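You operate a simulated robot arm through the tools that you are given. There is no shell and no other tool. Be economical: measure what you need, move in short steps, check, and stop when the job is done.

The job below is to be done with a simulated robot arm. You get a single attempt, and the scene is never put back.

JOB
Swap the adapters: plug the white one into the blue socket, switch it on and set the dimmer to 1.
Fine: the other adapter goes in the free holder.
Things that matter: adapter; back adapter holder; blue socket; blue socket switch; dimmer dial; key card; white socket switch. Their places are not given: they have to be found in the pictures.

It is judged by the outcome, as a careful person would: the job done as asked, and still so three seconds after it is handed in. It fails if anything else is knocked over, pushed out of place, dropped, spilled or broken.

ROBOT AND FRAMES
A 7-joint arm with a two-finger parallel gripper, fixed in place. Base frame: the origin is at the foot of the arm, x ahead of it, y to its left, z up; the work surface is at about z = 0.71. Lengths are in m, angles in rad, forces in N, time in s.
With the tool pointing down near the work surface it reaches from about 0.28 to 0.68 m from the base axis. Its first joint turns from -1.152 to 1.152 rad. Payload 1.57 kg.
The tool frame sits at the grasp point between the pads (the TCP): z along the fingers, y along the line on which they close. The tips reach 0.03 m beyond it. The gripper opens to 0.11 m. The fingers are 0.024 m wide and 0.012 m thick; the gripper's body (0.048 by 0.112 m) begins 0.078 m behind the TCP.
Orientation is that of the tool frame in the base frame, as [roll, pitch, yaw] about the fixed x, y, z axes, in that order (R = Rz(yaw) Ry(pitch) Rx(roll)). With the fingers straight down and closing along the base's y, the tool's x points along the base's -x, its y along +y and its z along -z.

CONTROLS
- The arm moves only by the tool drive_tool. Its argument "deltas" is a list that holds one entry, the list of rows, each a list of 7 numbers: the shift along the base's x, y, z in m, then the turn, a rotation vector about the base's x, y, z in rad, then the finger opening in m, from 0 to 0.11. In form: [[[x, y, z, wx, wy, wz, grip], ...]]. A call has 1 to 8 rows; each row is the pose to reach, as a shift and turn from the pose commanded when the call began. Rows are played at 5 a second. More than 0.05 m and 0.15 rad between two rows, or a gripper value outside its range, and nothing of the call is played. A pose out of reach is approached as far as the arm can. The call stops where the force on the tool passes 70 N (or 10 N more than at its start, if that is more) or the arm is blocked; 0.2 s more then pass. The fingers move at their own pace (about 0.108 m/s each) and stop on an object; they squeeze with about 26 N. The grip force told is the motor's: it shows also when the fingers shut on nothing. Time passes only in rows, and 0.2 s behind the last, so rows that repeat a pose let the fingers close. The reply holds the time, the measured pose of the TCP, the force on the tool along the base axes, the opening and the grip force, in the units named above and with some noise, with the torque about the TCP (base axes, N m) and any sound that the robot's microphone picked up.
- Cameras (640 x 400 px; columns grow to the right, rows downward): "scene" is fixed at [0.1598, -0.3843, 1.4099]; the picture's right is [0.83, -0.56, 0.00], its down [-0.29, -0.43, -0.86] and it looks along [0.48, 0.71, -0.52] (base axes); focal length 359 px, centre (320, 200). "wrist" rides on the gripper at [0.07, 0.016, -0.141] in the tool frame; the picture's right is [-0.23, 0.97, 0.00], its down [-0.85, -0.20, -0.48] and it looks along [-0.47, -0.11, 0.88] (tool axes); focal length 222 px, centre (320, 200).
- grab_frame(camera): a new picture of that camera. No time passes.
- point_at(camera, pixels): for up to 12 pixels [column, row] of the newest picture of that camera ("zoom" is the newest enlarged one), the place [x, y, z] in the base frame of the surface seen there, good to about 0.002 m. No time passes.
- inspect(camera, box): a new picture of the part [left, top, right, bottom] of that camera's present view, enlarged. No time passes.
- job_done(): hands the job in; it is judged then, once.

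Go step by step. Measure first, check grasps and placings, and put right what went wrong. The budget is 80 turns and 34 pictures, counting those below and the enlarged ones. Unless the task says otherwise, let go and move clear before handing in, and close with one line.

The tools are called after "Emit:" as a command line: name --argument value ..., lists and objects as JSON in quotes. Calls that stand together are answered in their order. drive_tool: Moves the arm, as the interface text tells. Its arguments: {"type":"object","properties":{"deltas":{"type":"array"}},"required":["deltas"]} The other tools are called the same way: grab_frame (camera) takes a picture; point_at (camera, pixels) gives the place of the surface under pixels of a picture; inspect (camera, box) takes an enlarged picture of a part of a camera's view; job_done () hands the job in.

At the start:

```text
time: 0.0
position: [0.4802, 0.0371, 1.1164]
ee_rot: [-3.14, -0.002, 3.141]
contact_force: [-0.8, -0.3, 0.6]
torque: [0.01, -0.01, 0.0]
finger_gap: 0.1101
gripper_force: 0.0
```

scene: 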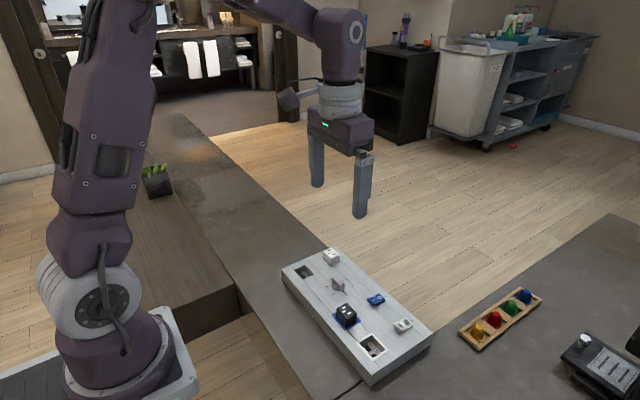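
wrist: 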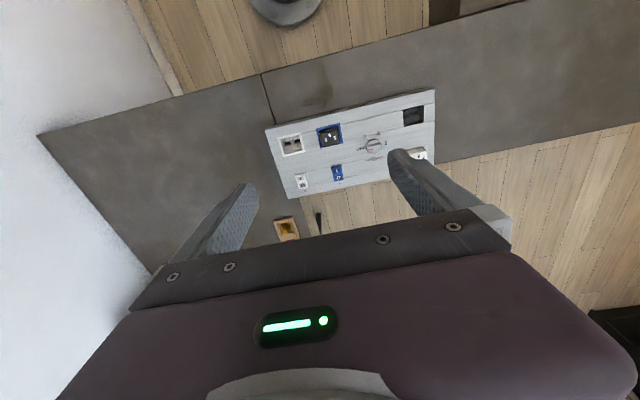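

The scene shows a panel with a black adapter in the blue socket (345,314), a white socket (372,345), a white adapter in a holder (331,256) and an empty holder (304,271). I'll enlarge the panel.

Emit:
inspect --camera "scene" --box '[270, 235, 440, 390]'

Emit:
inspect --camera "wrist" --box '[255, 80, 445, 210]'

```text
2.58 times, centred on (355, 312) of scene
```

zoom: 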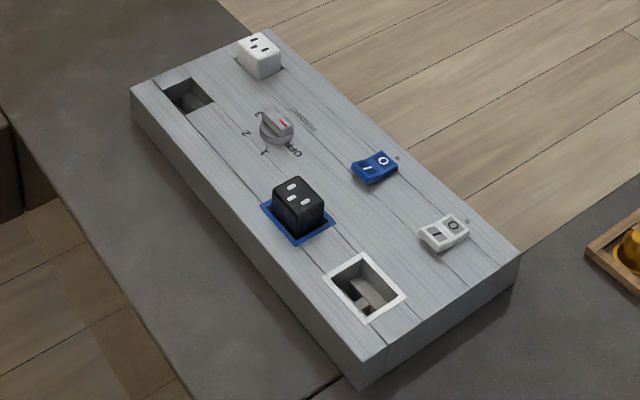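

```text
3.08 times, centred on (350, 145) of wrist
```

zoom: 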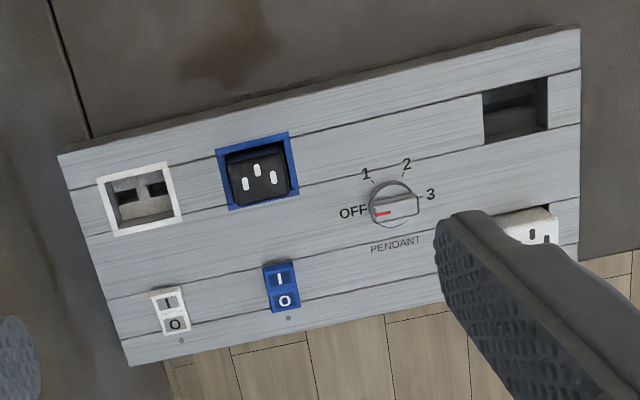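

The dial points to OFF. Both sockets and both holders show clearly, so I'll measure them in the zoom and look at the right-hand side for the key card.

Emit:
point_at --camera "zoom" --pixels '[[258, 178], [139, 198], [393, 207], [513, 110], [535, 228], [279, 278], [286, 301], [168, 300], [175, 323], [60, 156], [577, 30], [130, 364]]'

Emit:
inspect --camera "scene" --box '[440, 270, 640, 400]'

```text
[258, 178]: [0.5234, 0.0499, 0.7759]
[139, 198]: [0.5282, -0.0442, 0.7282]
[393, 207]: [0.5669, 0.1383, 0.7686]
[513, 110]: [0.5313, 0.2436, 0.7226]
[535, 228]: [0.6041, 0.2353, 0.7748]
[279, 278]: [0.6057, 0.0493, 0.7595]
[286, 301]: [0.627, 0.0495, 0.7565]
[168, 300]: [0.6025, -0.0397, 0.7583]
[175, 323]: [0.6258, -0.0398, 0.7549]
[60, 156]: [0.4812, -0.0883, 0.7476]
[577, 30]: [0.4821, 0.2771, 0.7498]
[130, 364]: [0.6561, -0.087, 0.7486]
```

```text
3.08 times, centred on (540, 335) of scene
```

zoom: 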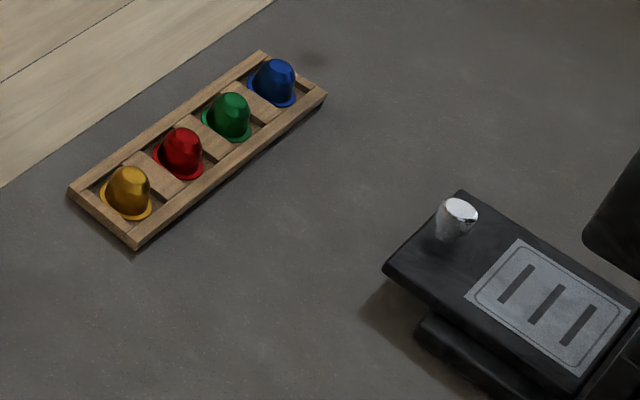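

The switches' O ends seem to be the lower (pressed) ends, so both look off, but I need a closer look. I'll go down for a nearer wrist view.

Emit:
drive_tool --deltas '[[[-0.02, 0.02, -0.04, 0, 0, 0, 0.11], [-0.03, 0.04, -0.08, 0, 0, 0, 0.11], [-0.04, 0.06, -0.12, 0, 0, 0, 0.11], [-0.05, 0.07, -0.16, 0, 0, 0, 0.11]]]'

Emit:
grab_frame --camera "wrist"

```text
time: 1.0
position: [0.4281, 0.1071, 0.9553]
ee_rot: [-3.141, 0.0, -3.141]
contact_force: [0.5, -0.2, -0.3]
torque: [-0.01, 0.03, 0.02]
finger_gap: 0.1099
gripper_force: 0.0
```

```text
28 pictures are left
```

wrist: 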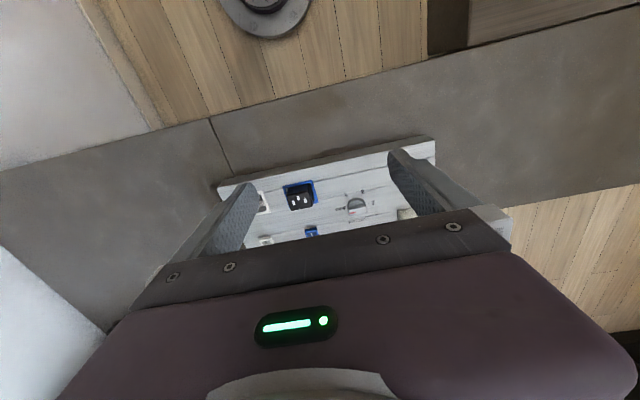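

The gripper hides the lower part of the picture, so I'll move farther out in x to see the panel better.

Emit:
drive_tool --deltas '[[[0.05, 0.0, 0, 0, 0, 0, 0.11], [0.1, 0, 0, 0, 0, 0, 0.11], [0.14, 0, 0, 0, 0, 0, 0.11], [0.16, 0, 0, 0, 0, 0, 0.11]]]'

Emit:
inspect --camera "wrist" --box '[180, 50, 500, 250]'

```text
time: 2.0
position: [0.5902, 0.1091, 0.9566]
ee_rot: [-3.14, 0.0, 3.141]
contact_force: [-1.1, 0.2, -1.2]
torque: [-0.02, 0.0, 0.0]
finger_gap: 0.1101
gripper_force: 0.0
```

```text
2.00 times, centred on (340, 150) of wrist
```

zoom: 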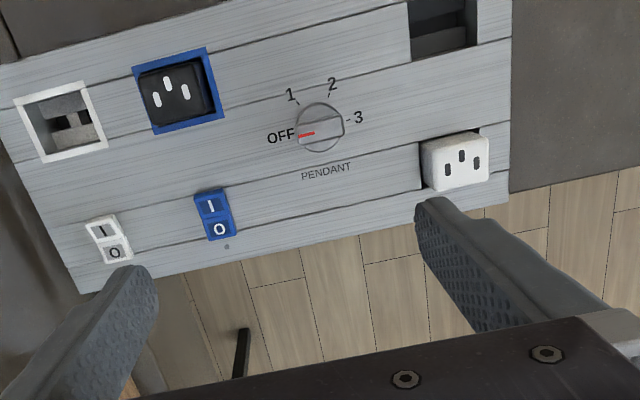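

Both adapters have the same marking orientation, so no turning is needed. I'll measure the edges of the adapters, the free holder, the switch and the dial.

Emit:
point_at --camera "zoom" --pixels '[[143, 82], [198, 64], [208, 108], [158, 124], [426, 147], [481, 137], [486, 178], [436, 187], [410, 8], [473, 45], [415, 60], [320, 125]]'

Emit:
point_at --camera "zoom" --pixels '[[207, 197], [211, 207], [217, 224], [220, 236], [299, 135], [342, 125], [291, 98], [333, 86], [132, 68], [206, 48], [222, 117], [150, 133]]'

```text
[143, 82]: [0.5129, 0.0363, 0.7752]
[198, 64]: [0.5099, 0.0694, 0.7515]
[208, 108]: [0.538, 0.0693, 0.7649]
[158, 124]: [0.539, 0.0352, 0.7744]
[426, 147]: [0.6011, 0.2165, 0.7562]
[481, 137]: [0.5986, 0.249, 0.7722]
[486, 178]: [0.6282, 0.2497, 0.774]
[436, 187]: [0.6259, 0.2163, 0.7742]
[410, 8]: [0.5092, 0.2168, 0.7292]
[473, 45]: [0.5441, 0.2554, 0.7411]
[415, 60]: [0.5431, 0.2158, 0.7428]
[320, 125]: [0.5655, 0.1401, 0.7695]
```

```text
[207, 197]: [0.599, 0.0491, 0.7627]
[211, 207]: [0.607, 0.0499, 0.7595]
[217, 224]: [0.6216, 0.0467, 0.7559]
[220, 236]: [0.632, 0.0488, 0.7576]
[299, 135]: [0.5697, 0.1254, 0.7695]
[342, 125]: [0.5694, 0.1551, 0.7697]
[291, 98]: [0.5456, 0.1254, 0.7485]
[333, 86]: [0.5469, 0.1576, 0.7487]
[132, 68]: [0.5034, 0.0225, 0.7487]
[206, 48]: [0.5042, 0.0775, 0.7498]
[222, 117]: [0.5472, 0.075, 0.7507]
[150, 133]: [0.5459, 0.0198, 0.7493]
```

Black adapter is centred near (0.525, 0.050) and white near (0.612, 0.234). The back holder's far edge was cut off in that zoom, so I'll look a bit higher.

Emit:
inspect --camera "wrist" --box '[360, 20, 456, 80]'

Emit:
inspect --camera "wrist" --box '[180, 60, 308, 140]'

```text
6.67 times, centred on (408, 50) of wrist
```

zoom: 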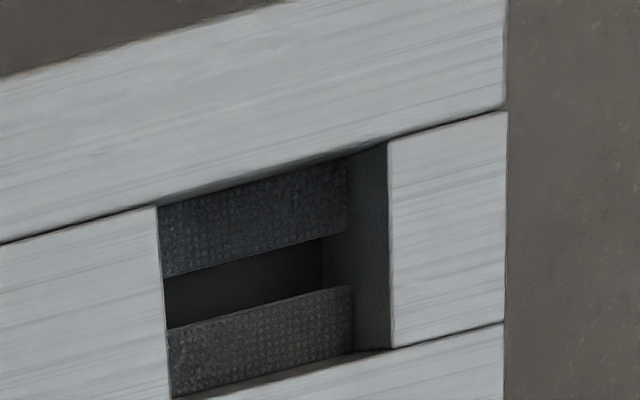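

```text
5.00 times, centred on (244, 100) of wrist
```

zoom: 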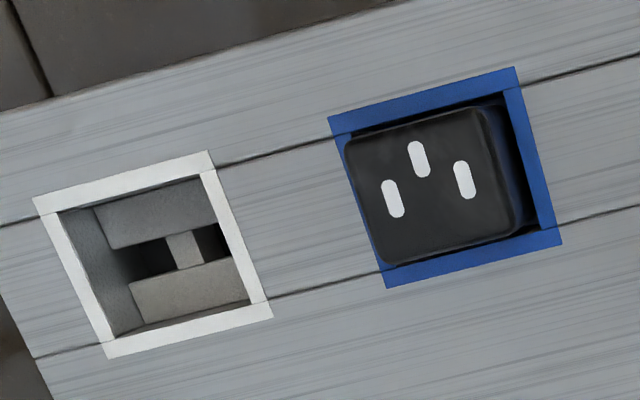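

I'll measure the blue socket and black adapter in this zoom, and grab a wrist frame to measure the holder.

Emit:
point_at --camera "zoom" --pixels '[[345, 138], [480, 108], [384, 262], [512, 225], [420, 185], [507, 88], [528, 232], [350, 132], [388, 273], [60, 208], [105, 337], [252, 303]]'

Emit:
grab_frame --camera "wrist"

Emit:
point_at --camera "wrist" --pixels '[[383.2, 50], [417.5, 39.5], [419.5, 72], [385, 80.5], [390, 55], [410, 49], [400, 60], [395, 73], [408, 70], [416, 60]]'

```text
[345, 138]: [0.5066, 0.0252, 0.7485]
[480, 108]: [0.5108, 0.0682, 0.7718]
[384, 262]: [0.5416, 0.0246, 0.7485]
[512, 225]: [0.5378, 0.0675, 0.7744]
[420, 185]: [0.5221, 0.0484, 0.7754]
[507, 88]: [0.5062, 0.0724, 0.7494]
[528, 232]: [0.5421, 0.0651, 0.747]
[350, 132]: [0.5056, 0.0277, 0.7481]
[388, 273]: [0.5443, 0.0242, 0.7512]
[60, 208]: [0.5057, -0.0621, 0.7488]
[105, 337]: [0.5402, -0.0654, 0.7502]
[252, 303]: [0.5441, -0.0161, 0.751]
```

```text
24 pictures are left
```

wrist: 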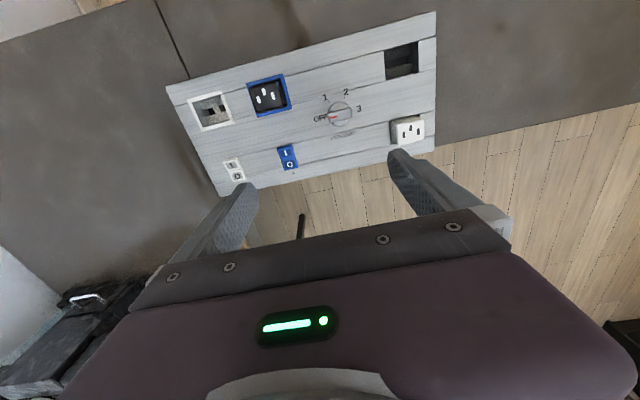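

```text
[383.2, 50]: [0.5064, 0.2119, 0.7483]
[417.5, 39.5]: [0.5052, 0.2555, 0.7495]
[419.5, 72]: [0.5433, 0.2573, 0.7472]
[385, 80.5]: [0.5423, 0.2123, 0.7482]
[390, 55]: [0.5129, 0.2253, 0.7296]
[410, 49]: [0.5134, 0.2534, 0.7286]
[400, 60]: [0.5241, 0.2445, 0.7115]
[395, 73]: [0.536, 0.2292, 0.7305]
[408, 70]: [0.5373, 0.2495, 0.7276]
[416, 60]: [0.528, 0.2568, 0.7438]
```

The hole centres are blue socket (0.5245, 0.049) and back holder (0.5245, 0.235). I'll move over the black adapter and descend with the opening at 0.07.

Emit:
drive_tool --deltas '[[[-0.03, -0.03, -0.02, 0, 0, 0, 0.07], [-0.065, -0.0575, -0.04, 0, 0, 0, 0.07], [-0.065, -0.0575, -0.08, 0, 0, 0, 0.07], [-0.065, -0.0575, -0.12, 0, 0, 0, 0.07], [-0.065, -0.0575, -0.14, 0, 0, 0, 0.07]]]'

Emit:
inspect --camera "scene" --box '[270, 215, 440, 370]'

```text
time: 3.2
position: [0.5242, 0.0511, 0.8164]
ee_rot: [3.141, 0.002, -3.141]
contact_force: [0.1, 0.1, 0.3]
torque: [0.03, 0.01, 0.04]
finger_gap: 0.0701
gripper_force: 0.1
```

```text
2.58 times, centred on (355, 292) of scene
```

zoom: 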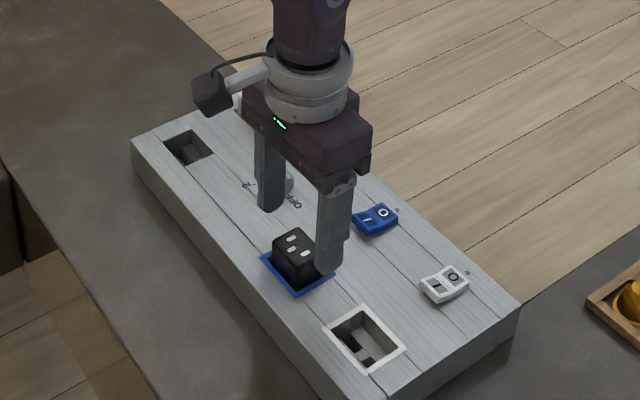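

The fingers straddle the black adapter (zoom 300,258). I'll descend the rest and close.

Emit:
drive_tool --deltas '[[[0, 0, -0.02, 0, 0, 0, 0.07], [0, 0, -0.034, 0, 0, 0, 0.07], [0, 0, -0.034, 0, 0, 0, 0.03], [0, 0, -0.034, 0, 0, 0, 0.02], [0, 0, -0.034, 0, 0, 0, 0.02]]]'

```text
time: 4.4
position: [0.5241, 0.0499, 0.7837]
ee_rot: [-3.14, 0.002, -3.142]
contact_force: [0.7, 0.4, 1.0]
torque: [0.03, -0.07, 0.0]
finger_gap: 0.0392
gripper_force: 26.0
```

Gripped at a 0.039 gap with 26 N and little side force. I'll lift straight up.

Emit:
drive_tool --deltas '[[[0, 0, 0.01, 0, 0, 0, 0.02], [0, 0, 0.025, 0, 0, 0, 0.02], [0, 0, 0.05, 0, 0, 0, 0.02], [0, 0, 0.09, 0, 0, 0, 0.02]]]'

Emit:
inspect --camera "scene" --box '[270, 185, 440, 340]'

```text
time: 5.4
position: [0.5249, 0.0509, 0.8739]
ee_rot: [-3.141, 0.0, 3.141]
contact_force: [0.5, 1.0, 0.5]
torque: [0.0, 0.0, -0.01]
finger_gap: 0.02
gripper_force: 0.1
```

```text
2.58 times, centred on (355, 262) of scene
```

zoom: 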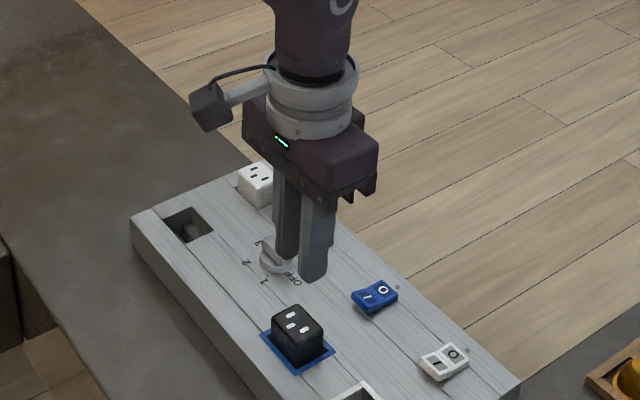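

The adapter stayed in the socket: the fingers slipped off, so the socket holds it. I'll grip again, a little deeper with full closing, and pull slowly.

Emit:
drive_tool --deltas '[[[0, 0, -0.01, 0, 0, 0, 0.07], [0, 0, -0.05, 0, 0, 0, 0.07], [0, 0, -0.08, 0, 0, 0, 0.07], [0, 0, -0.0925, 0, 0, 0, 0.07], [0, 0, -0.0925, 0, 0, 0, 0.0], [0, 0, -0.0925, 0, 0, 0, 0.0], [0, 0, -0.0925, 0, 0, 0, 0.0]]]'

Emit:
drive_tool --deltas '[[[0, 0, 0.001, 0, 0, 0, 0.0], [0, 0, 0.002, 0, 0, 0, 0.0], [0, 0, 0.003, 0, 0, 0, 0.0], [0, 0, 0.004, 0, 0, 0, 0.0]]]'

```text
time: 7.0
position: [0.5265, 0.0509, 0.7792]
ee_rot: [-3.141, 0.001, -3.141]
contact_force: [3.0, 1.1, 13.4]
torque: [0.04, 0.06, -0.02]
finger_gap: 0.0393
gripper_force: 26.2
```

```text
time: 8.0
position: [0.5245, 0.0508, 0.7845]
ee_rot: [-3.141, -0.001, -3.141]
contact_force: [-0.2, 0.6, -0.4]
torque: [-0.01, -0.02, 0.02]
finger_gap: 0.0388
gripper_force: 25.5
```

The tool rose about 5 mm with the grip held and no remaining force. I'll check whether the adapter came with it.

Emit:
inspect --camera "scene" --box '[300, 265, 400, 345]'

Emit:
point_at --camera "zoom" --pixels '[[280, 330], [270, 370], [300, 400], [250, 300], [300, 350], [260, 340]]'

```text
5.00 times, centred on (350, 305) of scene
```

zoom: 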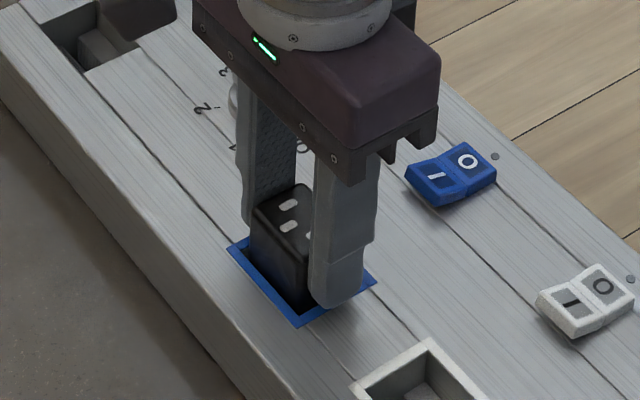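

```text
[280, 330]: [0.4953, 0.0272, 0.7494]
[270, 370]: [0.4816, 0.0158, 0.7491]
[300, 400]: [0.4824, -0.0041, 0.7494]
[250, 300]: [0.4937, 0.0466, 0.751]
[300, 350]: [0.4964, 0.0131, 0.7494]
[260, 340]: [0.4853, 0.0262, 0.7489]
```

I'll measure the adapter's top, around zoom (272,222).

Emit:
point_at --camera "zoom" --pixels '[[270, 215], [285, 235], [300, 250], [275, 205], [256, 225], [275, 255], [296, 195]]'

```text
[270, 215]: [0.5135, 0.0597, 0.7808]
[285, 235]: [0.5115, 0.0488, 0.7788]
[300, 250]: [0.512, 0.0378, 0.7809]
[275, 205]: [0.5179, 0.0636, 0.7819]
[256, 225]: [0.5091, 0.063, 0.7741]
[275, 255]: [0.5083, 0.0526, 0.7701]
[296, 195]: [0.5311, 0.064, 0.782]
```

The top is now at 0.781, up from 0.7755, so the slow pull works. I'll keep going slowly.

Emit:
drive_tool --deltas '[[[0, 0, 0.001, 0, 0, 0, 0.0], [0, 0, 0.002, 0, 0, 0, 0.0], [0, 0, 0.003, 0, 0, 0, 0.0], [0, 0, 0.004, 0, 0, 0, 0.0], [0, 0, 0.006, 0, 0, 0, 0.0], [0, 0, 0.008, 0, 0, 0, 0.0], [0, 0, 0.011, 0, 0, 0, 0.0], [0, 0, 0.014, 0, 0, 0, 0.0]]]'

Emit:
drive_tool --deltas '[[[0, 0, 0.004, 0, 0, 0, 0.0], [0, 0, 0.008, 0, 0, 0, 0.0], [0, 0, 0.014, 0, 0, 0, 0.0], [0, 0, 0.022, 0, 0, 0, 0.0], [0, 0, 0.032, 0, 0, 0, 0.0], [0, 0, 0.045, 0, 0, 0, 0.0], [0, 0, 0.055, 0, 0, 0, 0.0], [0, 0, 0.065, 0, 0, 0, 0.0]]]'

Emit:
inspect --camera "scene" --box '[270, 205, 420, 325]'

```text
time: 9.8
position: [0.5243, 0.0498, 0.7989]
ee_rot: [3.14, 0.0, -3.14]
contact_force: [0.0, 0.0, -1.5]
torque: [-0.03, 0.02, -0.02]
finger_gap: 0.0392
gripper_force: 26.3
```

```text
time: 11.6
position: [0.5239, 0.0492, 0.8644]
ee_rot: [3.141, -0.001, 3.14]
contact_force: [0.1, 0.6, -1.2]
torque: [0.0, 0.04, -0.02]
finger_gap: 0.0392
gripper_force: 25.9
```

```text
3.33 times, centred on (345, 265) of scene
```

zoom: 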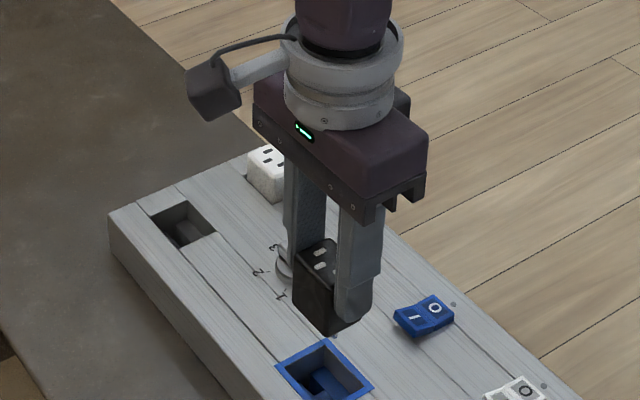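

The black adapter is out of the socket and hanging level. I'll carry it along y to above the free back holder.

Emit:
drive_tool --deltas '[[[0, 0.03, 0.01, 0, 0, 0, 0.0], [0, 0.07, 0.01, 0, 0, 0, 0.0], [0, 0.11, 0.01, 0, 0, 0, 0.0], [0, 0.15, 0.01, 0, 0, 0, 0.0], [0, 0.175, 0.01, 0, 0, 0, 0.0], [0, 0.1855, 0.01, 0, 0, 0, 0.0], [0, 0.1855, 0, 0, 0, 0, 0.0]]]'

Emit:
inspect --camera "scene" --box '[265, 195, 390, 295]'

Emit:
inspect --camera "wrist" --box '[180, 50, 500, 250]'

```text
time: 13.2
position: [0.5244, 0.2365, 0.8634]
ee_rot: [-3.141, 0.001, -3.141]
contact_force: [-0.1, 0.4, 0.0]
torque: [0.01, -0.01, 0.0]
finger_gap: 0.0393
gripper_force: 26.5
```

```text
4.00 times, centred on (328, 245) of scene
```

zoom: 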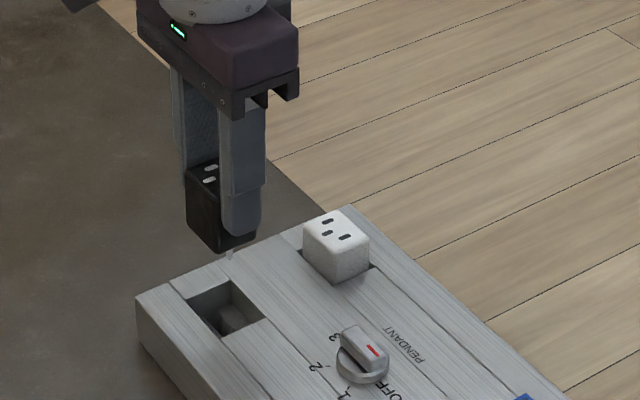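

```text
2.00 times, centred on (340, 150) of wrist
```

zoom: 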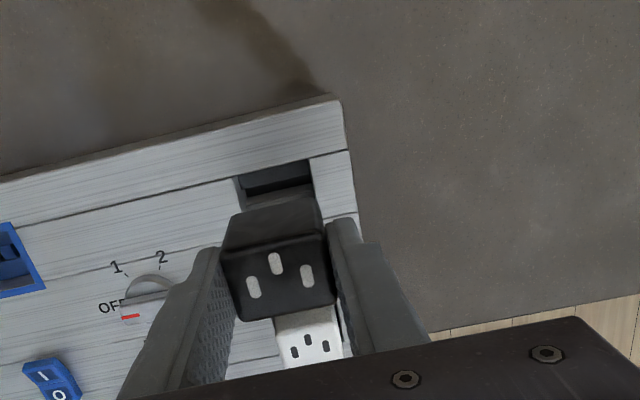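

The adapter hangs over the holder. I'll check the holder's edges and the adapter's top against each other in this nearer view.

Emit:
point_at --camera "zoom" --pixels '[[234, 182], [232, 178], [313, 170], [311, 157], [316, 185], [237, 195], [275, 171], [225, 262], [322, 250], [236, 315], [333, 300], [280, 240]]'

```text
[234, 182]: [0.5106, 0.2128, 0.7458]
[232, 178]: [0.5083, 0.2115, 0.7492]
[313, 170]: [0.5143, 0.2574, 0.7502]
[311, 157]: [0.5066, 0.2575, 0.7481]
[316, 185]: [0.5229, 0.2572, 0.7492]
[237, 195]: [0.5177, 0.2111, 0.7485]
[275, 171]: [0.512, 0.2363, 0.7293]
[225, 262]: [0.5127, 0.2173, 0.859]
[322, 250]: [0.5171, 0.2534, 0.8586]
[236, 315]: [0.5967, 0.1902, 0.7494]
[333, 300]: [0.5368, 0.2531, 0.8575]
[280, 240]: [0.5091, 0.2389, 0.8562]
```

The hole centre is y≈0.2346 and the adapter centre y≈0.2355. I'll shift 1 mm and descend, slowing near the hole.

Emit:
drive_tool --deltas '[[[0, -0.001, -0.015, 0, 0, 0, 0.0], [0, -0.001, -0.035, 0, 0, 0, 0.0], [0, -0.001, -0.048, 0, 0, 0, 0.0], [0, -0.001, -0.054, 0, 0, 0, 0.0], [0, -0.001, -0.06, 0, 0, 0, 0.0], [0, -0.001, -0.066, 0, 0, 0, 0.0], [0, -0.001, -0.072, 0, 0, 0, 0.0], [0, -0.001, -0.077, 0, 0, 0, 0.0]]]'

```text
time: 15.0
position: [0.5254, 0.2339, 0.7859]
ee_rot: [3.141, 0.004, 3.142]
contact_force: [0.2, -0.2, -0.7]
torque: [-0.01, 0.0, -0.02]
finger_gap: 0.039
gripper_force: 26.0
```

No resistance so far. I'll lower slowly to the ledge.

Emit:
drive_tool --deltas '[[[0, 0, -0.002, 0, 0, 0, 0.0], [0, 0, -0.004, 0, 0, 0, 0.0], [0, 0, -0.006, 0, 0, 0, 0.0], [0, 0, -0.007, 0, 0, 0, 0.0]]]'

Emit:
inspect --camera "scene" --box '[265, 215, 365, 295]'

```text
time: 16.0
position: [0.5248, 0.235, 0.7794]
ee_rot: [-3.141, 0.001, -3.141]
contact_force: [-4.2, -2.0, 12.6]
torque: [-0.06, 0.25, -0.01]
finger_gap: 0.0392
gripper_force: 26.2
```

```text
5.00 times, centred on (315, 255) of scene
```

zoom: 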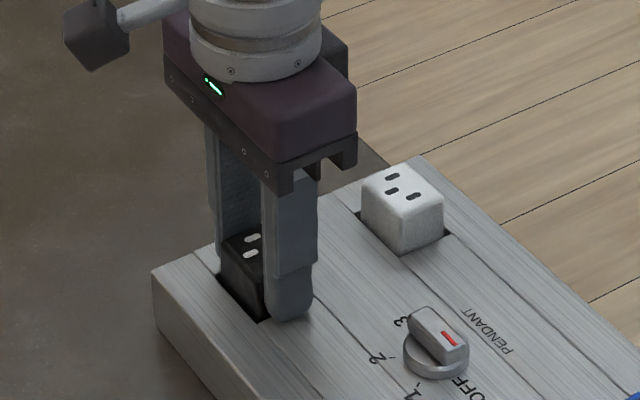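

The adapter is in the holder and contact reads 12.6 N. I'll release and lift straight up.

Emit:
drive_tool --deltas '[[[0, 0, 0.001, 0, 0, 0, 0.06], [0, 0, 0.001, 0, 0, 0, 0.07], [0, 0, 0.02, 0, 0, 0, 0.07], [0, 0, 0.06, 0, 0, 0, 0.07], [0, 0, 0.1, 0, 0, 0, 0.07]]]'

Emit:
inspect --camera "scene" --box '[265, 215, 365, 295]'

Emit:
point_at --camera "zoom" --pixels '[[245, 245], [265, 255], [240, 240], [390, 185], [430, 195], [400, 168], [405, 215], [370, 175]]'

```text
time: 17.2
position: [0.525, 0.2358, 0.8786]
ee_rot: [-3.141, 0.001, 3.141]
contact_force: [1.0, -0.4, -0.3]
torque: [0.0, -0.01, -0.01]
finger_gap: 0.0701
gripper_force: 0.0
```

```text
5.00 times, centred on (315, 255) of scene
```

zoom: 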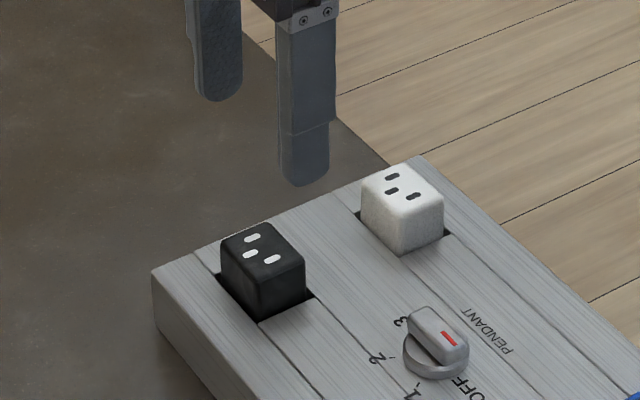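

```text
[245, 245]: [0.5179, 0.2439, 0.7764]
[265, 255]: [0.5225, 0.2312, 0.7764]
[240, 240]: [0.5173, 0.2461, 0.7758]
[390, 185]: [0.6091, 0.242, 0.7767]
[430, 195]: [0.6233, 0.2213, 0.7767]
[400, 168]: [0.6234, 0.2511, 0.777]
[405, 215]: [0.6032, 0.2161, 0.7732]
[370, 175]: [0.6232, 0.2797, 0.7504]
```

Black is seated at the same height as the white (0.776). Now I'll go over the white adapter at about (0.612, 0.235).

Emit:
drive_tool --deltas '[[[0.04, 0, 0, 0, 0, 0, 0.07], [0.08, 0, 0, 0, 0, 0, 0.07], [0.0875, 0, -0.02, 0, 0, 0, 0.07], [0.0875, 0, -0.05, 0, 0, 0, 0.07]]]'

Emit:
inspect --camera "wrist" --box '[220, 80, 460, 230]'

Emit:
point_at --camera "zoom" --pixels '[[320, 100], [320, 160], [320, 200], [320, 240], [280, 200], [360, 200], [300, 180], [340, 180]]'

```text
time: 18.2
position: [0.6122, 0.2346, 0.828]
ee_rot: [3.141, 0.001, -3.141]
contact_force: [0.6, 0.4, -0.6]
torque: [-0.01, 0.02, -0.03]
finger_gap: 0.0701
gripper_force: 0.1
```

```text
2.67 times, centred on (340, 155) of wrist
```

zoom: 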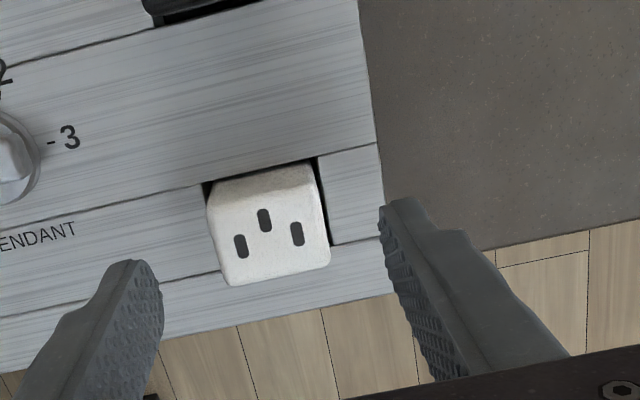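

```text
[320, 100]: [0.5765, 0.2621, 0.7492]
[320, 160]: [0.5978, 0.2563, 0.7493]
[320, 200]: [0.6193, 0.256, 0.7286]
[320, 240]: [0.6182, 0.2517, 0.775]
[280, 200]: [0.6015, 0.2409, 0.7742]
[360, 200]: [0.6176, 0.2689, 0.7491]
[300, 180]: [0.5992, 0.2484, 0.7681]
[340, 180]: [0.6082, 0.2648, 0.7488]
```

I'll measure the white adapter's extents before closing in.

Emit:
point_at --camera "zoom" --pixels '[[212, 215], [232, 282], [324, 262], [316, 195], [262, 202], [278, 272], [264, 220], [241, 246], [297, 234]]'

```text
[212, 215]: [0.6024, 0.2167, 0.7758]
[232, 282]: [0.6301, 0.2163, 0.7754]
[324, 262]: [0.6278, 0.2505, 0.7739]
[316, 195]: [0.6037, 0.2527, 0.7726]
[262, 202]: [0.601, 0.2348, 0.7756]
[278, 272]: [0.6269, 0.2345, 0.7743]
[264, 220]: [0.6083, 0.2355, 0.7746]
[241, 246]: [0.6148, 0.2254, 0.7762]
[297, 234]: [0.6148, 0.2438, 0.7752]
```

White's centre is about (0.615, 0.2345). I'll correct x by 2.5 mm, descend, close, and start a slow pull.

Emit:
drive_tool --deltas '[[[0.0025, 0, -0.02, 0, 0, 0, 0.07], [0.0025, 0, -0.04, 0, 0, 0, 0.07], [0.0025, 0, -0.0475, 0, 0, 0, 0.07], [0.0025, 0, -0.0475, 0, 0, 0, 0.0], [0.0025, 0, -0.0475, 0, 0, 0, 0.0], [0.0025, 0, -0.0475, 0, 0, 0, 0.0]]]'

Emit:
drive_tool --deltas '[[[0, 0, 0.001, 0, 0, 0, 0.0], [0, 0, 0.002, 0, 0, 0, 0.0], [0, 0, 0.003, 0, 0, 0, 0.0], [0, 0, 0.004, 0, 0, 0, 0.0], [0, 0, 0.006, 0, 0, 0, 0.0], [0, 0, 0.008, 0, 0, 0, 0.0], [0, 0, 0.011, 0, 0, 0, 0.0], [0, 0, 0.014, 0, 0, 0, 0.0]]]'

Emit:
drive_tool --deltas '[[[0, 0, 0.004, 0, 0, 0, 0.0], [0, 0, 0.008, 0, 0, 0, 0.0], [0, 0, 0.014, 0, 0, 0, 0.0], [0, 0, 0.022, 0, 0, 0, 0.0], [0, 0, 0.032, 0, 0, 0, 0.0], [0, 0, 0.045, 0, 0, 0, 0.0], [0, 0, 0.06, 0, 0, 0, 0.0], [0, 0, 0.07, 0, 0, 0, 0.0]]]'

Emit:
inspect --camera "wrist" --box '[180, 50, 500, 250]'

```text
time: 19.6
position: [0.6134, 0.235, 0.7814]
ee_rot: [-3.14, 0.0, -3.141]
contact_force: [-0.7, 0.2, 0.5]
torque: [0.03, -0.02, -0.01]
finger_gap: 0.039
gripper_force: 25.7
```

```text
time: 21.4
position: [0.6146, 0.2348, 0.7956]
ee_rot: [-3.141, 0.0, 3.14]
contact_force: [0.6, -0.6, -0.7]
torque: [0.03, 0.02, -0.01]
finger_gap: 0.0393
gripper_force: 26.1
```

```text
time: 23.2
position: [0.615, 0.2342, 0.8657]
ee_rot: [-3.14, 0.0, 3.139]
contact_force: [-0.1, -0.5, -0.4]
torque: [0.01, 0.0, 0.03]
finger_gap: 0.0387
gripper_force: 26.9
```

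```text
2.00 times, centred on (340, 150) of wrist
```

zoom: 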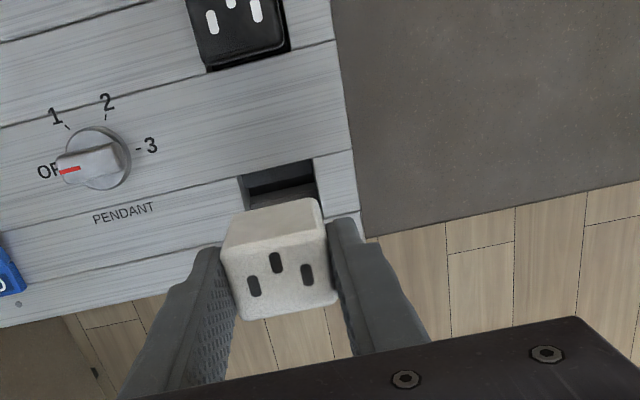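

White is held level. I'll carry it to above the blue socket, high enough to clear the dial.

Emit:
drive_tool --deltas '[[[0, -0.03, 0.01, 0, 0, 0, 0.0], [-0.01, -0.07, 0.01, 0, 0, 0, 0.0], [-0.035, -0.11, 0.01, 0, 0, 0, 0.0], [-0.06, -0.15, 0.01, 0, 0, 0, 0.0], [-0.08, -0.175, 0.01, 0, 0, 0, 0.0], [-0.0903, -0.185, 0.01, 0, 0, 0, 0.0], [-0.0903, -0.185, 0, 0, 0, 0, 0.0]]]'

Emit:
inspect --camera "wrist" --box '[220, 80, 460, 230]'

```text
time: 24.8
position: [0.5246, 0.0497, 0.865]
ee_rot: [3.14, 0.003, -3.141]
contact_force: [-0.2, 0.1, -0.9]
torque: [-0.03, 0.02, 0.01]
finger_gap: 0.0392
gripper_force: 25.8
```

```text
2.67 times, centred on (340, 155) of wrist
```

zoom: 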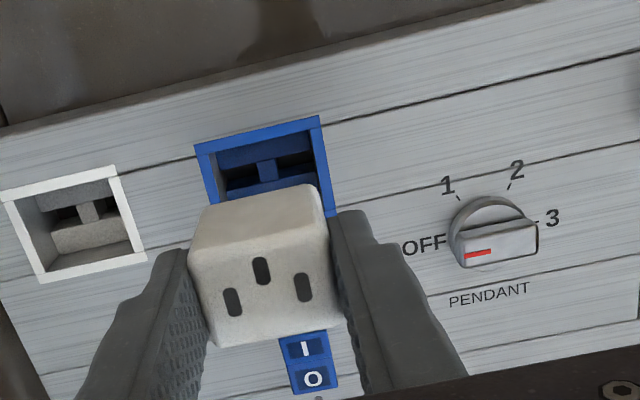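

I'll compare the blue frame's inner edges with the adapter's top edges.

Emit:
point_at --camera "zoom" --pixels '[[206, 148], [212, 185], [310, 130], [318, 165], [195, 150], [320, 125], [262, 141], [194, 270], [325, 245], [260, 270], [232, 302], [304, 287]]'

```text
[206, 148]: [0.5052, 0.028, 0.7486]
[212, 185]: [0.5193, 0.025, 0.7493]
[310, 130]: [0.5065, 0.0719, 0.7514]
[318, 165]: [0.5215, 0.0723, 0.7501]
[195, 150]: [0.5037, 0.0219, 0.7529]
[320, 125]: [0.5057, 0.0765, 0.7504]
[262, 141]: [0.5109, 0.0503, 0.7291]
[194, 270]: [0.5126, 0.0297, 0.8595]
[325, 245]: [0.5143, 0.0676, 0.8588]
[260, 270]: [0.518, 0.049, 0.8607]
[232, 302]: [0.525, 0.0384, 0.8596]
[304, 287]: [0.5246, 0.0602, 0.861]
```

The adapter (centre y≈0.0487) lines up with the hole (0.0492). I'll descend and slow down near the hole.

Emit:
drive_tool --deltas '[[[0, 0.0003, -0.015, 0, 0, 0, 0.0], [0, 0.0003, -0.035, 0, 0, 0, 0.0], [0, 0.0003, -0.046, 0, 0, 0, 0.0], [0, 0.0003, -0.052, 0, 0, 0, 0.0], [0, 0.0003, -0.058, 0, 0, 0, 0.0], [0, 0.0003, -0.064, 0, 0, 0, 0.0], [0, 0.0003, -0.068, 0, 0, 0, 0.0], [0, 0.0003, -0.072, 0, 0, 0, 0.0]]]'

```text
time: 26.6
position: [0.5246, 0.05, 0.7939]
ee_rot: [-3.14, 0.003, 3.141]
contact_force: [1.0, -0.3, 0.1]
torque: [-0.05, -0.02, -0.04]
finger_gap: 0.039
gripper_force: 25.7
```

Still no resistance, so I'll continue the last centimetre in small steps.

Emit:
drive_tool --deltas '[[[0, 0, -0.002, 0, 0, 0, 0.0], [0, 0, -0.004, 0, 0, 0, 0.0], [0, 0, -0.006, 0, 0, 0, 0.0], [0, 0, -0.008, 0, 0, 0, 0.0], [0, 0, -0.01, 0, 0, 0, 0.0], [0, 0, -0.012, 0, 0, 0, 0.0], [0, 0, -0.014, 0, 0, 0, 0.0]]]'

Emit:
inspect --camera "scene" --box '[300, 265, 400, 345]'

Emit:
point_at --camera "zoom" --pixels '[[270, 235], [285, 235], [280, 245], [300, 250], [296, 210], [275, 255]]'

```text
time: 28.2
position: [0.5245, 0.0509, 0.7809]
ee_rot: [3.141, 0.002, 3.141]
contact_force: [-2.5, -0.6, 20.5]
torque: [-0.07, 0.1, 0.01]
finger_gap: 0.0395
gripper_force: 26.0
```

```text
5.00 times, centred on (350, 305) of scene
```

zoom: 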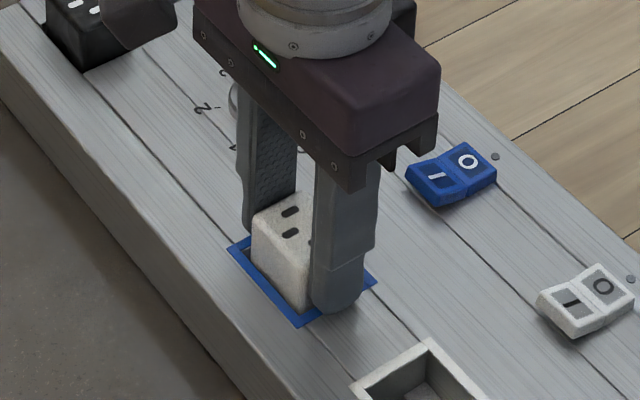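

```text
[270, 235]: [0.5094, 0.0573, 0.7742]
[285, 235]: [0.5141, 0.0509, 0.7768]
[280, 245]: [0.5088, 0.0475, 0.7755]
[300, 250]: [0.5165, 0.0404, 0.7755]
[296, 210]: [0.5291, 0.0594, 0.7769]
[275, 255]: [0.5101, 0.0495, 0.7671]
```

The top is at 0.776, about where the black one sat (0.7755). I'll release, rise, close the fingers, and press lightly on the top to be sure it is fully in.

Emit:
drive_tool --deltas '[[[0, 0, 0.002, 0, 0, 0, 0.06], [0, 0, 0.002, 0, 0, 0, 0.07], [0, 0, 0.02, 0, 0, 0, 0.07], [0, 0, 0.045, 0, 0, 0, 0.04], [0, 0, 0.045, 0, 0, 0, 0.0], [0, 0, 0.045, 0, 0, 0, 0.0], [0, 0, 0.045, 0, 0, 0, 0.0]]]'

Emit:
inspect --camera "scene" --box '[290, 245, 415, 345]'

Emit:
point_at --camera "zoom" --pixels '[[220, 275], [240, 290], [250, 275], [230, 260], [225, 285]]'

```text
time: 29.8
position: [0.5243, 0.0496, 0.8252]
ee_rot: [-3.141, 0.0, 3.141]
contact_force: [0.5, 0.0, 0.7]
torque: [-0.02, -0.01, -0.02]
finger_gap: 0.0002
gripper_force: 21.2
```

```text
4.00 times, centred on (352, 295) of scene
```

zoom: 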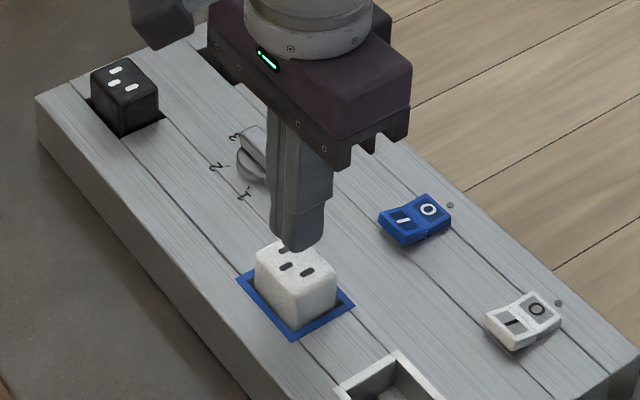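

```text
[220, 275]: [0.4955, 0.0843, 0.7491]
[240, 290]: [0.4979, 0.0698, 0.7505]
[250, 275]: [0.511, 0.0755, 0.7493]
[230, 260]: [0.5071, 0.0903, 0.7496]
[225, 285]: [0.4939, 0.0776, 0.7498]
```

White sits upright in the blue socket. Now the press: fingertips are at about 0.795, adapter top at 0.776.

Emit:
drive_tool --deltas '[[[0, 0, -0.012, 0, 0, 0, 0.0], [0, 0, -0.018, 0, 0, 0, 0.0], [0, 0, -0.02, 0, 0, 0, 0.0], [0, 0, -0.022, 0, 0, 0, 0.0], [0, 0, -0.024, 0, 0, 0, 0.0]]]'

```text
time: 30.9
position: [0.5246, 0.0499, 0.8056]
ee_rot: [3.141, 0.001, -3.14]
contact_force: [-8.1, -0.2, 24.3]
torque: [0.05, 0.42, 0.01]
finger_gap: 0.0001
gripper_force: 21.0
stopped in row 5: the force on the tool passed its limit at 78 N (the readings are from after the stop); the commanded pose is now the measured one
```

It was pressed firmly and the top stayed at 0.7756, so it is fully seated. I'll rise and move above the "I" end of the blue switch, at (0.602, 0.049).

Emit:
drive_tool --deltas '[[[0, 0, 0.03, 0, 0, 0, 0.0], [0.035, 0, 0.03, 0, 0, 0, 0.0], [0.0765, -0.001, 0.03, 0, 0, 0, 0.0], [0.0765, -0.001, 0.005, 0, 0, 0, 0.0], [0.0765, -0.001, -0.006, 0, 0, 0, 0.0]]]'

Emit:
inspect --camera "scene" --box '[310, 245, 435, 345]'

```text
time: 32.1
position: [0.6022, 0.0488, 0.799]
ee_rot: [-3.142, 0.002, 3.141]
contact_force: [0.4, -0.2, 0.0]
torque: [0.01, -0.02, 0.02]
finger_gap: 0.0002
gripper_force: 21.2
```

```text
4.00 times, centred on (372, 295) of scene
```

zoom: 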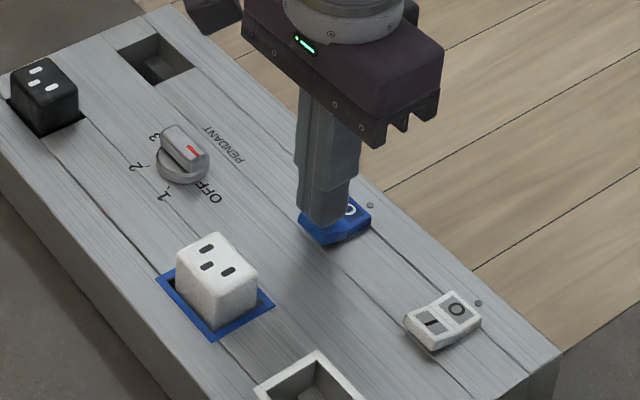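

The closed tip is right above the "I" end. I'll press down in small steps and come back up.

Emit:
drive_tool --deltas '[[[0, 0, -0.004, 0, 0, 0, 0.0], [0, 0, -0.007, 0, 0, 0, 0.0], [0, 0, -0.009, 0, 0, 0, 0.0], [0, 0, -0.011, 0, 0, 0, 0.0], [0, 0, -0.013, 0, 0, 0, 0.0]]]'

Emit:
drive_tool --deltas '[[[0, 0, 0.02, 0, 0, 0, 0.0], [-0.01, 0, 0.05, 0, 0, 0, 0.0], [-0.015, 0.045, 0.06, 0, 0, 0, 0.0], [-0.02, 0.088, 0.07, 0, 0, 0, 0.0]]]'

Emit:
inspect --camera "wrist" --box '[180, 50, 500, 250]'

Emit:
inspect --camera "scene" --box '[310, 245, 435, 345]'

```text
time: 33.3
position: [0.6007, 0.0489, 0.7869]
ee_rot: [3.141, 0.003, -3.141]
contact_force: [-5.2, 0.6, 15.1]
torque: [0.05, 0.22, -0.02]
finger_gap: 0.0
gripper_force: 21.2
heard: click
```

```text
time: 34.3
position: [0.5803, 0.1372, 0.8561]
ee_rot: [-3.141, 0.002, 3.141]
contact_force: [-0.4, 0.7, 0.3]
torque: [-0.02, -0.03, 0.02]
finger_gap: 0.0003
gripper_force: 21.5
```

```text
2.00 times, centred on (340, 150) of wrist
```

zoom: 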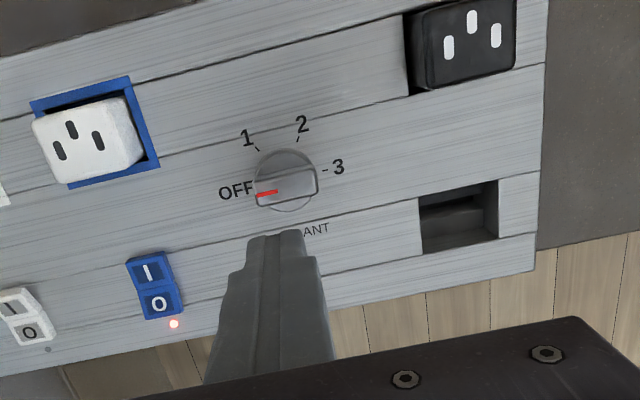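

```text
4.00 times, centred on (372, 295) of scene
```

zoom: 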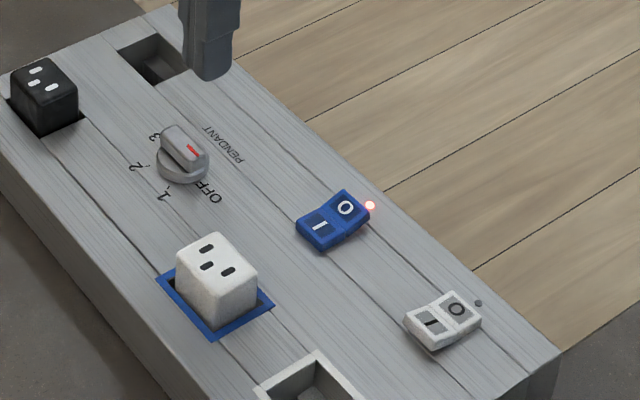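

The blue LED lit (zoom 371,205): white is plugged in and switched on. For the dial, I'll measure its bar and disc in this zoom.

Emit:
point_at --camera "zoom" --pixels '[[168, 130], [205, 155], [193, 168], [164, 142], [186, 148], [178, 160], [170, 172], [185, 180], [206, 175], [158, 165], [160, 150], [205, 160]]'

Emit:
inspect --camera "wrist" --box '[276, 102, 372, 162]'

Emit:
point_at --camera "zoom" --pixels '[[220, 200], [255, 150], [255, 190], [210, 235], [320, 200], [370, 190], [370, 130], [280, 170], [200, 210], [260, 240]]'

```text
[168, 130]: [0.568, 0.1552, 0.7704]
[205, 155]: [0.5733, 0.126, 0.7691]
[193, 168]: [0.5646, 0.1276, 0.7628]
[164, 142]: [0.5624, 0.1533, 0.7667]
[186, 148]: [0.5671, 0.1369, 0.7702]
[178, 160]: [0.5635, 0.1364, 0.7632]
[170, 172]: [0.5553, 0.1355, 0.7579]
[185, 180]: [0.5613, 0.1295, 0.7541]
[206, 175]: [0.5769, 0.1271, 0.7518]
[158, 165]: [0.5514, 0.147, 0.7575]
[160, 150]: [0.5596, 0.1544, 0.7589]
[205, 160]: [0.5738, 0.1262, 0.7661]
```

```text
6.67 times, centred on (324, 132) of wrist
```

zoom: 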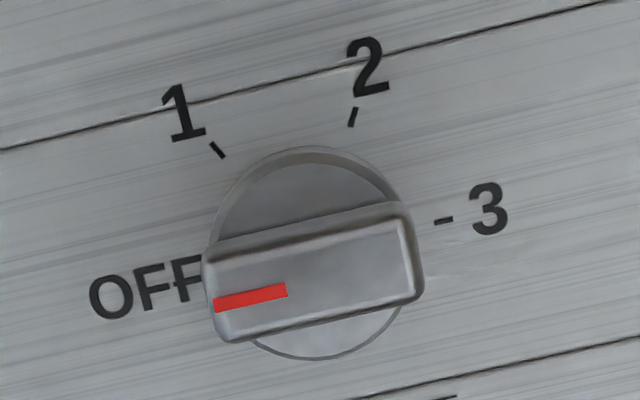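

```text
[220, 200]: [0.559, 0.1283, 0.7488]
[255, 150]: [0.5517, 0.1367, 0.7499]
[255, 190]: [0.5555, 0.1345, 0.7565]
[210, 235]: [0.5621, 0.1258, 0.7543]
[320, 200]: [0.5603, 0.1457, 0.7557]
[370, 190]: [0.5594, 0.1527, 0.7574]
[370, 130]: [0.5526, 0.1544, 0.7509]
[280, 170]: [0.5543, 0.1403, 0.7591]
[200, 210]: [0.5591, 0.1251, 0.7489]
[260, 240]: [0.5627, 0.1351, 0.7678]
```

The dial bar lies along y, centre about (0.5685, 0.1405), z 0.757–0.770. Going from OFF to 1 is about -60° about z, so I'll first yaw the gripper +90° so the fingers close along x.

Emit:
drive_tool --deltas '[[[-0.003, 0.001, 0.005, 0, 0, 0.14, 0.05], [-0.006, 0.002, 0.005, 0, 0, 0.28, 0.05], [-0.009, 0.003, 0.005, 0, 0, 0.42, 0.05], [-0.012, 0.0033, 0.005, 0, 0, 0.56, 0.05], [-0.012, 0.0033, 0.005, 0, 0, 0.7, 0.05], [-0.012, 0.0033, 0.005, 0, 0, 0.84, 0.05], [-0.012, 0.0033, 0.005, 0, 0, 0.98, 0.05], [-0.012, 0.0033, 0.005, 0, 0, 1.12, 0.05]]]'

Emit:
drive_tool --deltas '[[[0, 0, 0, 0, 0, 0.14, 0.05], [0, 0, 0, 0, 0, 0.28, 0.05], [0, 0, 0, 0, 0, 0.42, 0.05], [0, 0, 0, 0, 0, 0.4508, 0.05], [0, 0, -0.03, 0, 0, 0.4508, 0.05]]]'

Emit:
inspect --camera "scene" --box '[290, 215, 415, 315]'

```text
time: 36.1
position: [0.5698, 0.1399, 0.8603]
ee_rot: [-3.14, 0.002, -2.019]
contact_force: [0.9, -0.1, 0.3]
torque: [-0.03, -0.03, -0.03]
finger_gap: 0.0501
gripper_force: 0.1
```

```text
time: 37.3
position: [0.5695, 0.1394, 0.83]
ee_rot: [3.141, 0.0, -1.569]
contact_force: [-0.3, 0.7, -0.5]
torque: [0.02, -0.06, 0.01]
finger_gap: 0.0498
gripper_force: 0.1
```

```text
4.00 times, centred on (352, 265) of scene
```

zoom: 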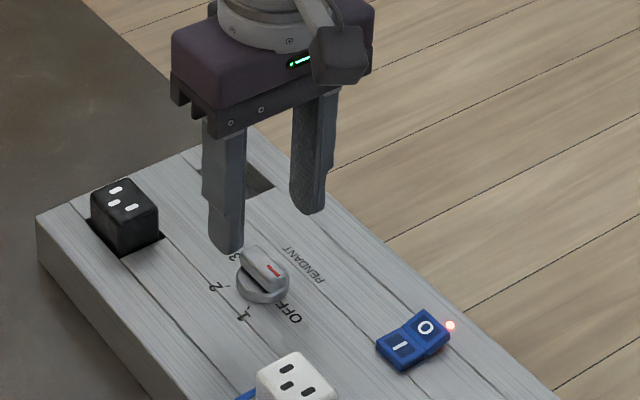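

The fingers now straddle the dial along x. I'll descend to about 0.79 and close on the bar.

Emit:
drive_tool --deltas '[[[-0.0005, 0.0008, -0.02, 0, 0, 0, 0.05], [-0.0005, 0.0008, -0.04, 0, 0, 0, 0.05], [-0.0005, 0.0008, -0.04, 0, 0, 0, 0.01], [-0.0005, 0.0008, -0.04, 0, 0, 0, 0.0], [-0.0005, 0.0008, -0.04, 0, 0, 0, 0.0]]]'

```text
time: 38.5
position: [0.5692, 0.141, 0.7902]
ee_rot: [-3.141, 0.002, -1.571]
contact_force: [4.4, 0.0, -6.1]
torque: [-0.12, -0.15, 0.0]
finger_gap: 0.0147
gripper_force: 31.2
```

The bar is gripped at 14.7 mm. I'll turn -60° about z.

Emit:
drive_tool --deltas '[[[0, 0, 0, 0, 0, -0.131, 0.0], [0, 0, 0, 0, 0, -0.262, 0.0], [0, 0, 0, 0, 0, -0.393, 0.0], [0, 0, 0, 0, 0, -0.524, 0.0], [0, 0, 0, 0, 0, -0.655, 0.0], [0, 0, 0, 0, 0, -0.786, 0.0], [0, 0, 0, 0, 0, -0.917, 0.0], [0, 0, 0, 0, 0, -1.047, 0.0]]]'

Emit:
drive_tool --deltas '[[[0, 0, 0, 0, 0, 0, 0.03], [0, 0, 0, 0, 0, 0, 0.04], [0, 0, 0.02, 0, 0, 0, 0.04], [0, 0, 0.06, 0, 0, 0, 0.04], [0, 0, 0.1, 0, 0, 0, 0.04]]]'

Emit:
inspect --camera "scene" --box '[270, 235, 420, 355]'

Emit:
inspect --camera "wrist" --box '[180, 50, 500, 250]'

```text
time: 40.3
position: [0.5685, 0.1423, 0.7903]
ee_rot: [-3.141, 0.002, -2.62]
contact_force: [0.9, 3.8, -3.2]
torque: [0.19, -0.19, 0.0]
finger_gap: 0.0149
gripper_force: 31.0
```

```text
time: 41.5
position: [0.569, 0.1409, 0.8901]
ee_rot: [-3.141, 0.001, -2.617]
contact_force: [-0.4, 0.8, -0.5]
torque: [-0.02, 0.04, -0.02]
finger_gap: 0.0399
gripper_force: 0.0
```

```text
3.33 times, centred on (345, 295) of scene
```

zoom: 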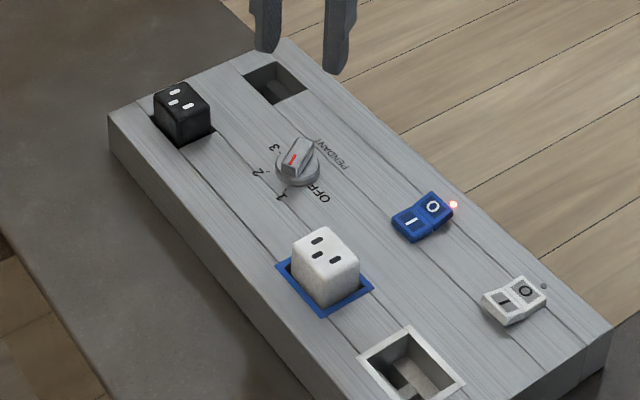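

```text
2.00 times, centred on (340, 150) of wrist
```

zoom: 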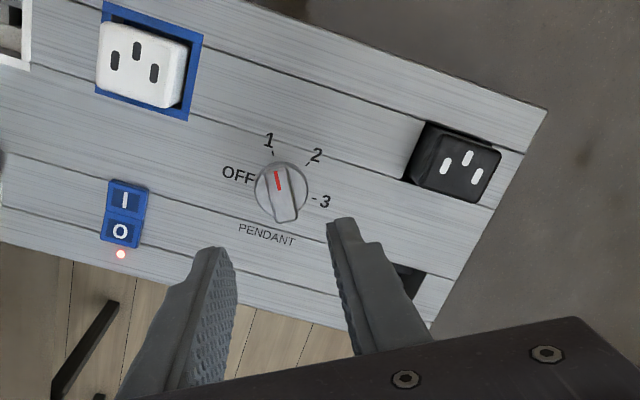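

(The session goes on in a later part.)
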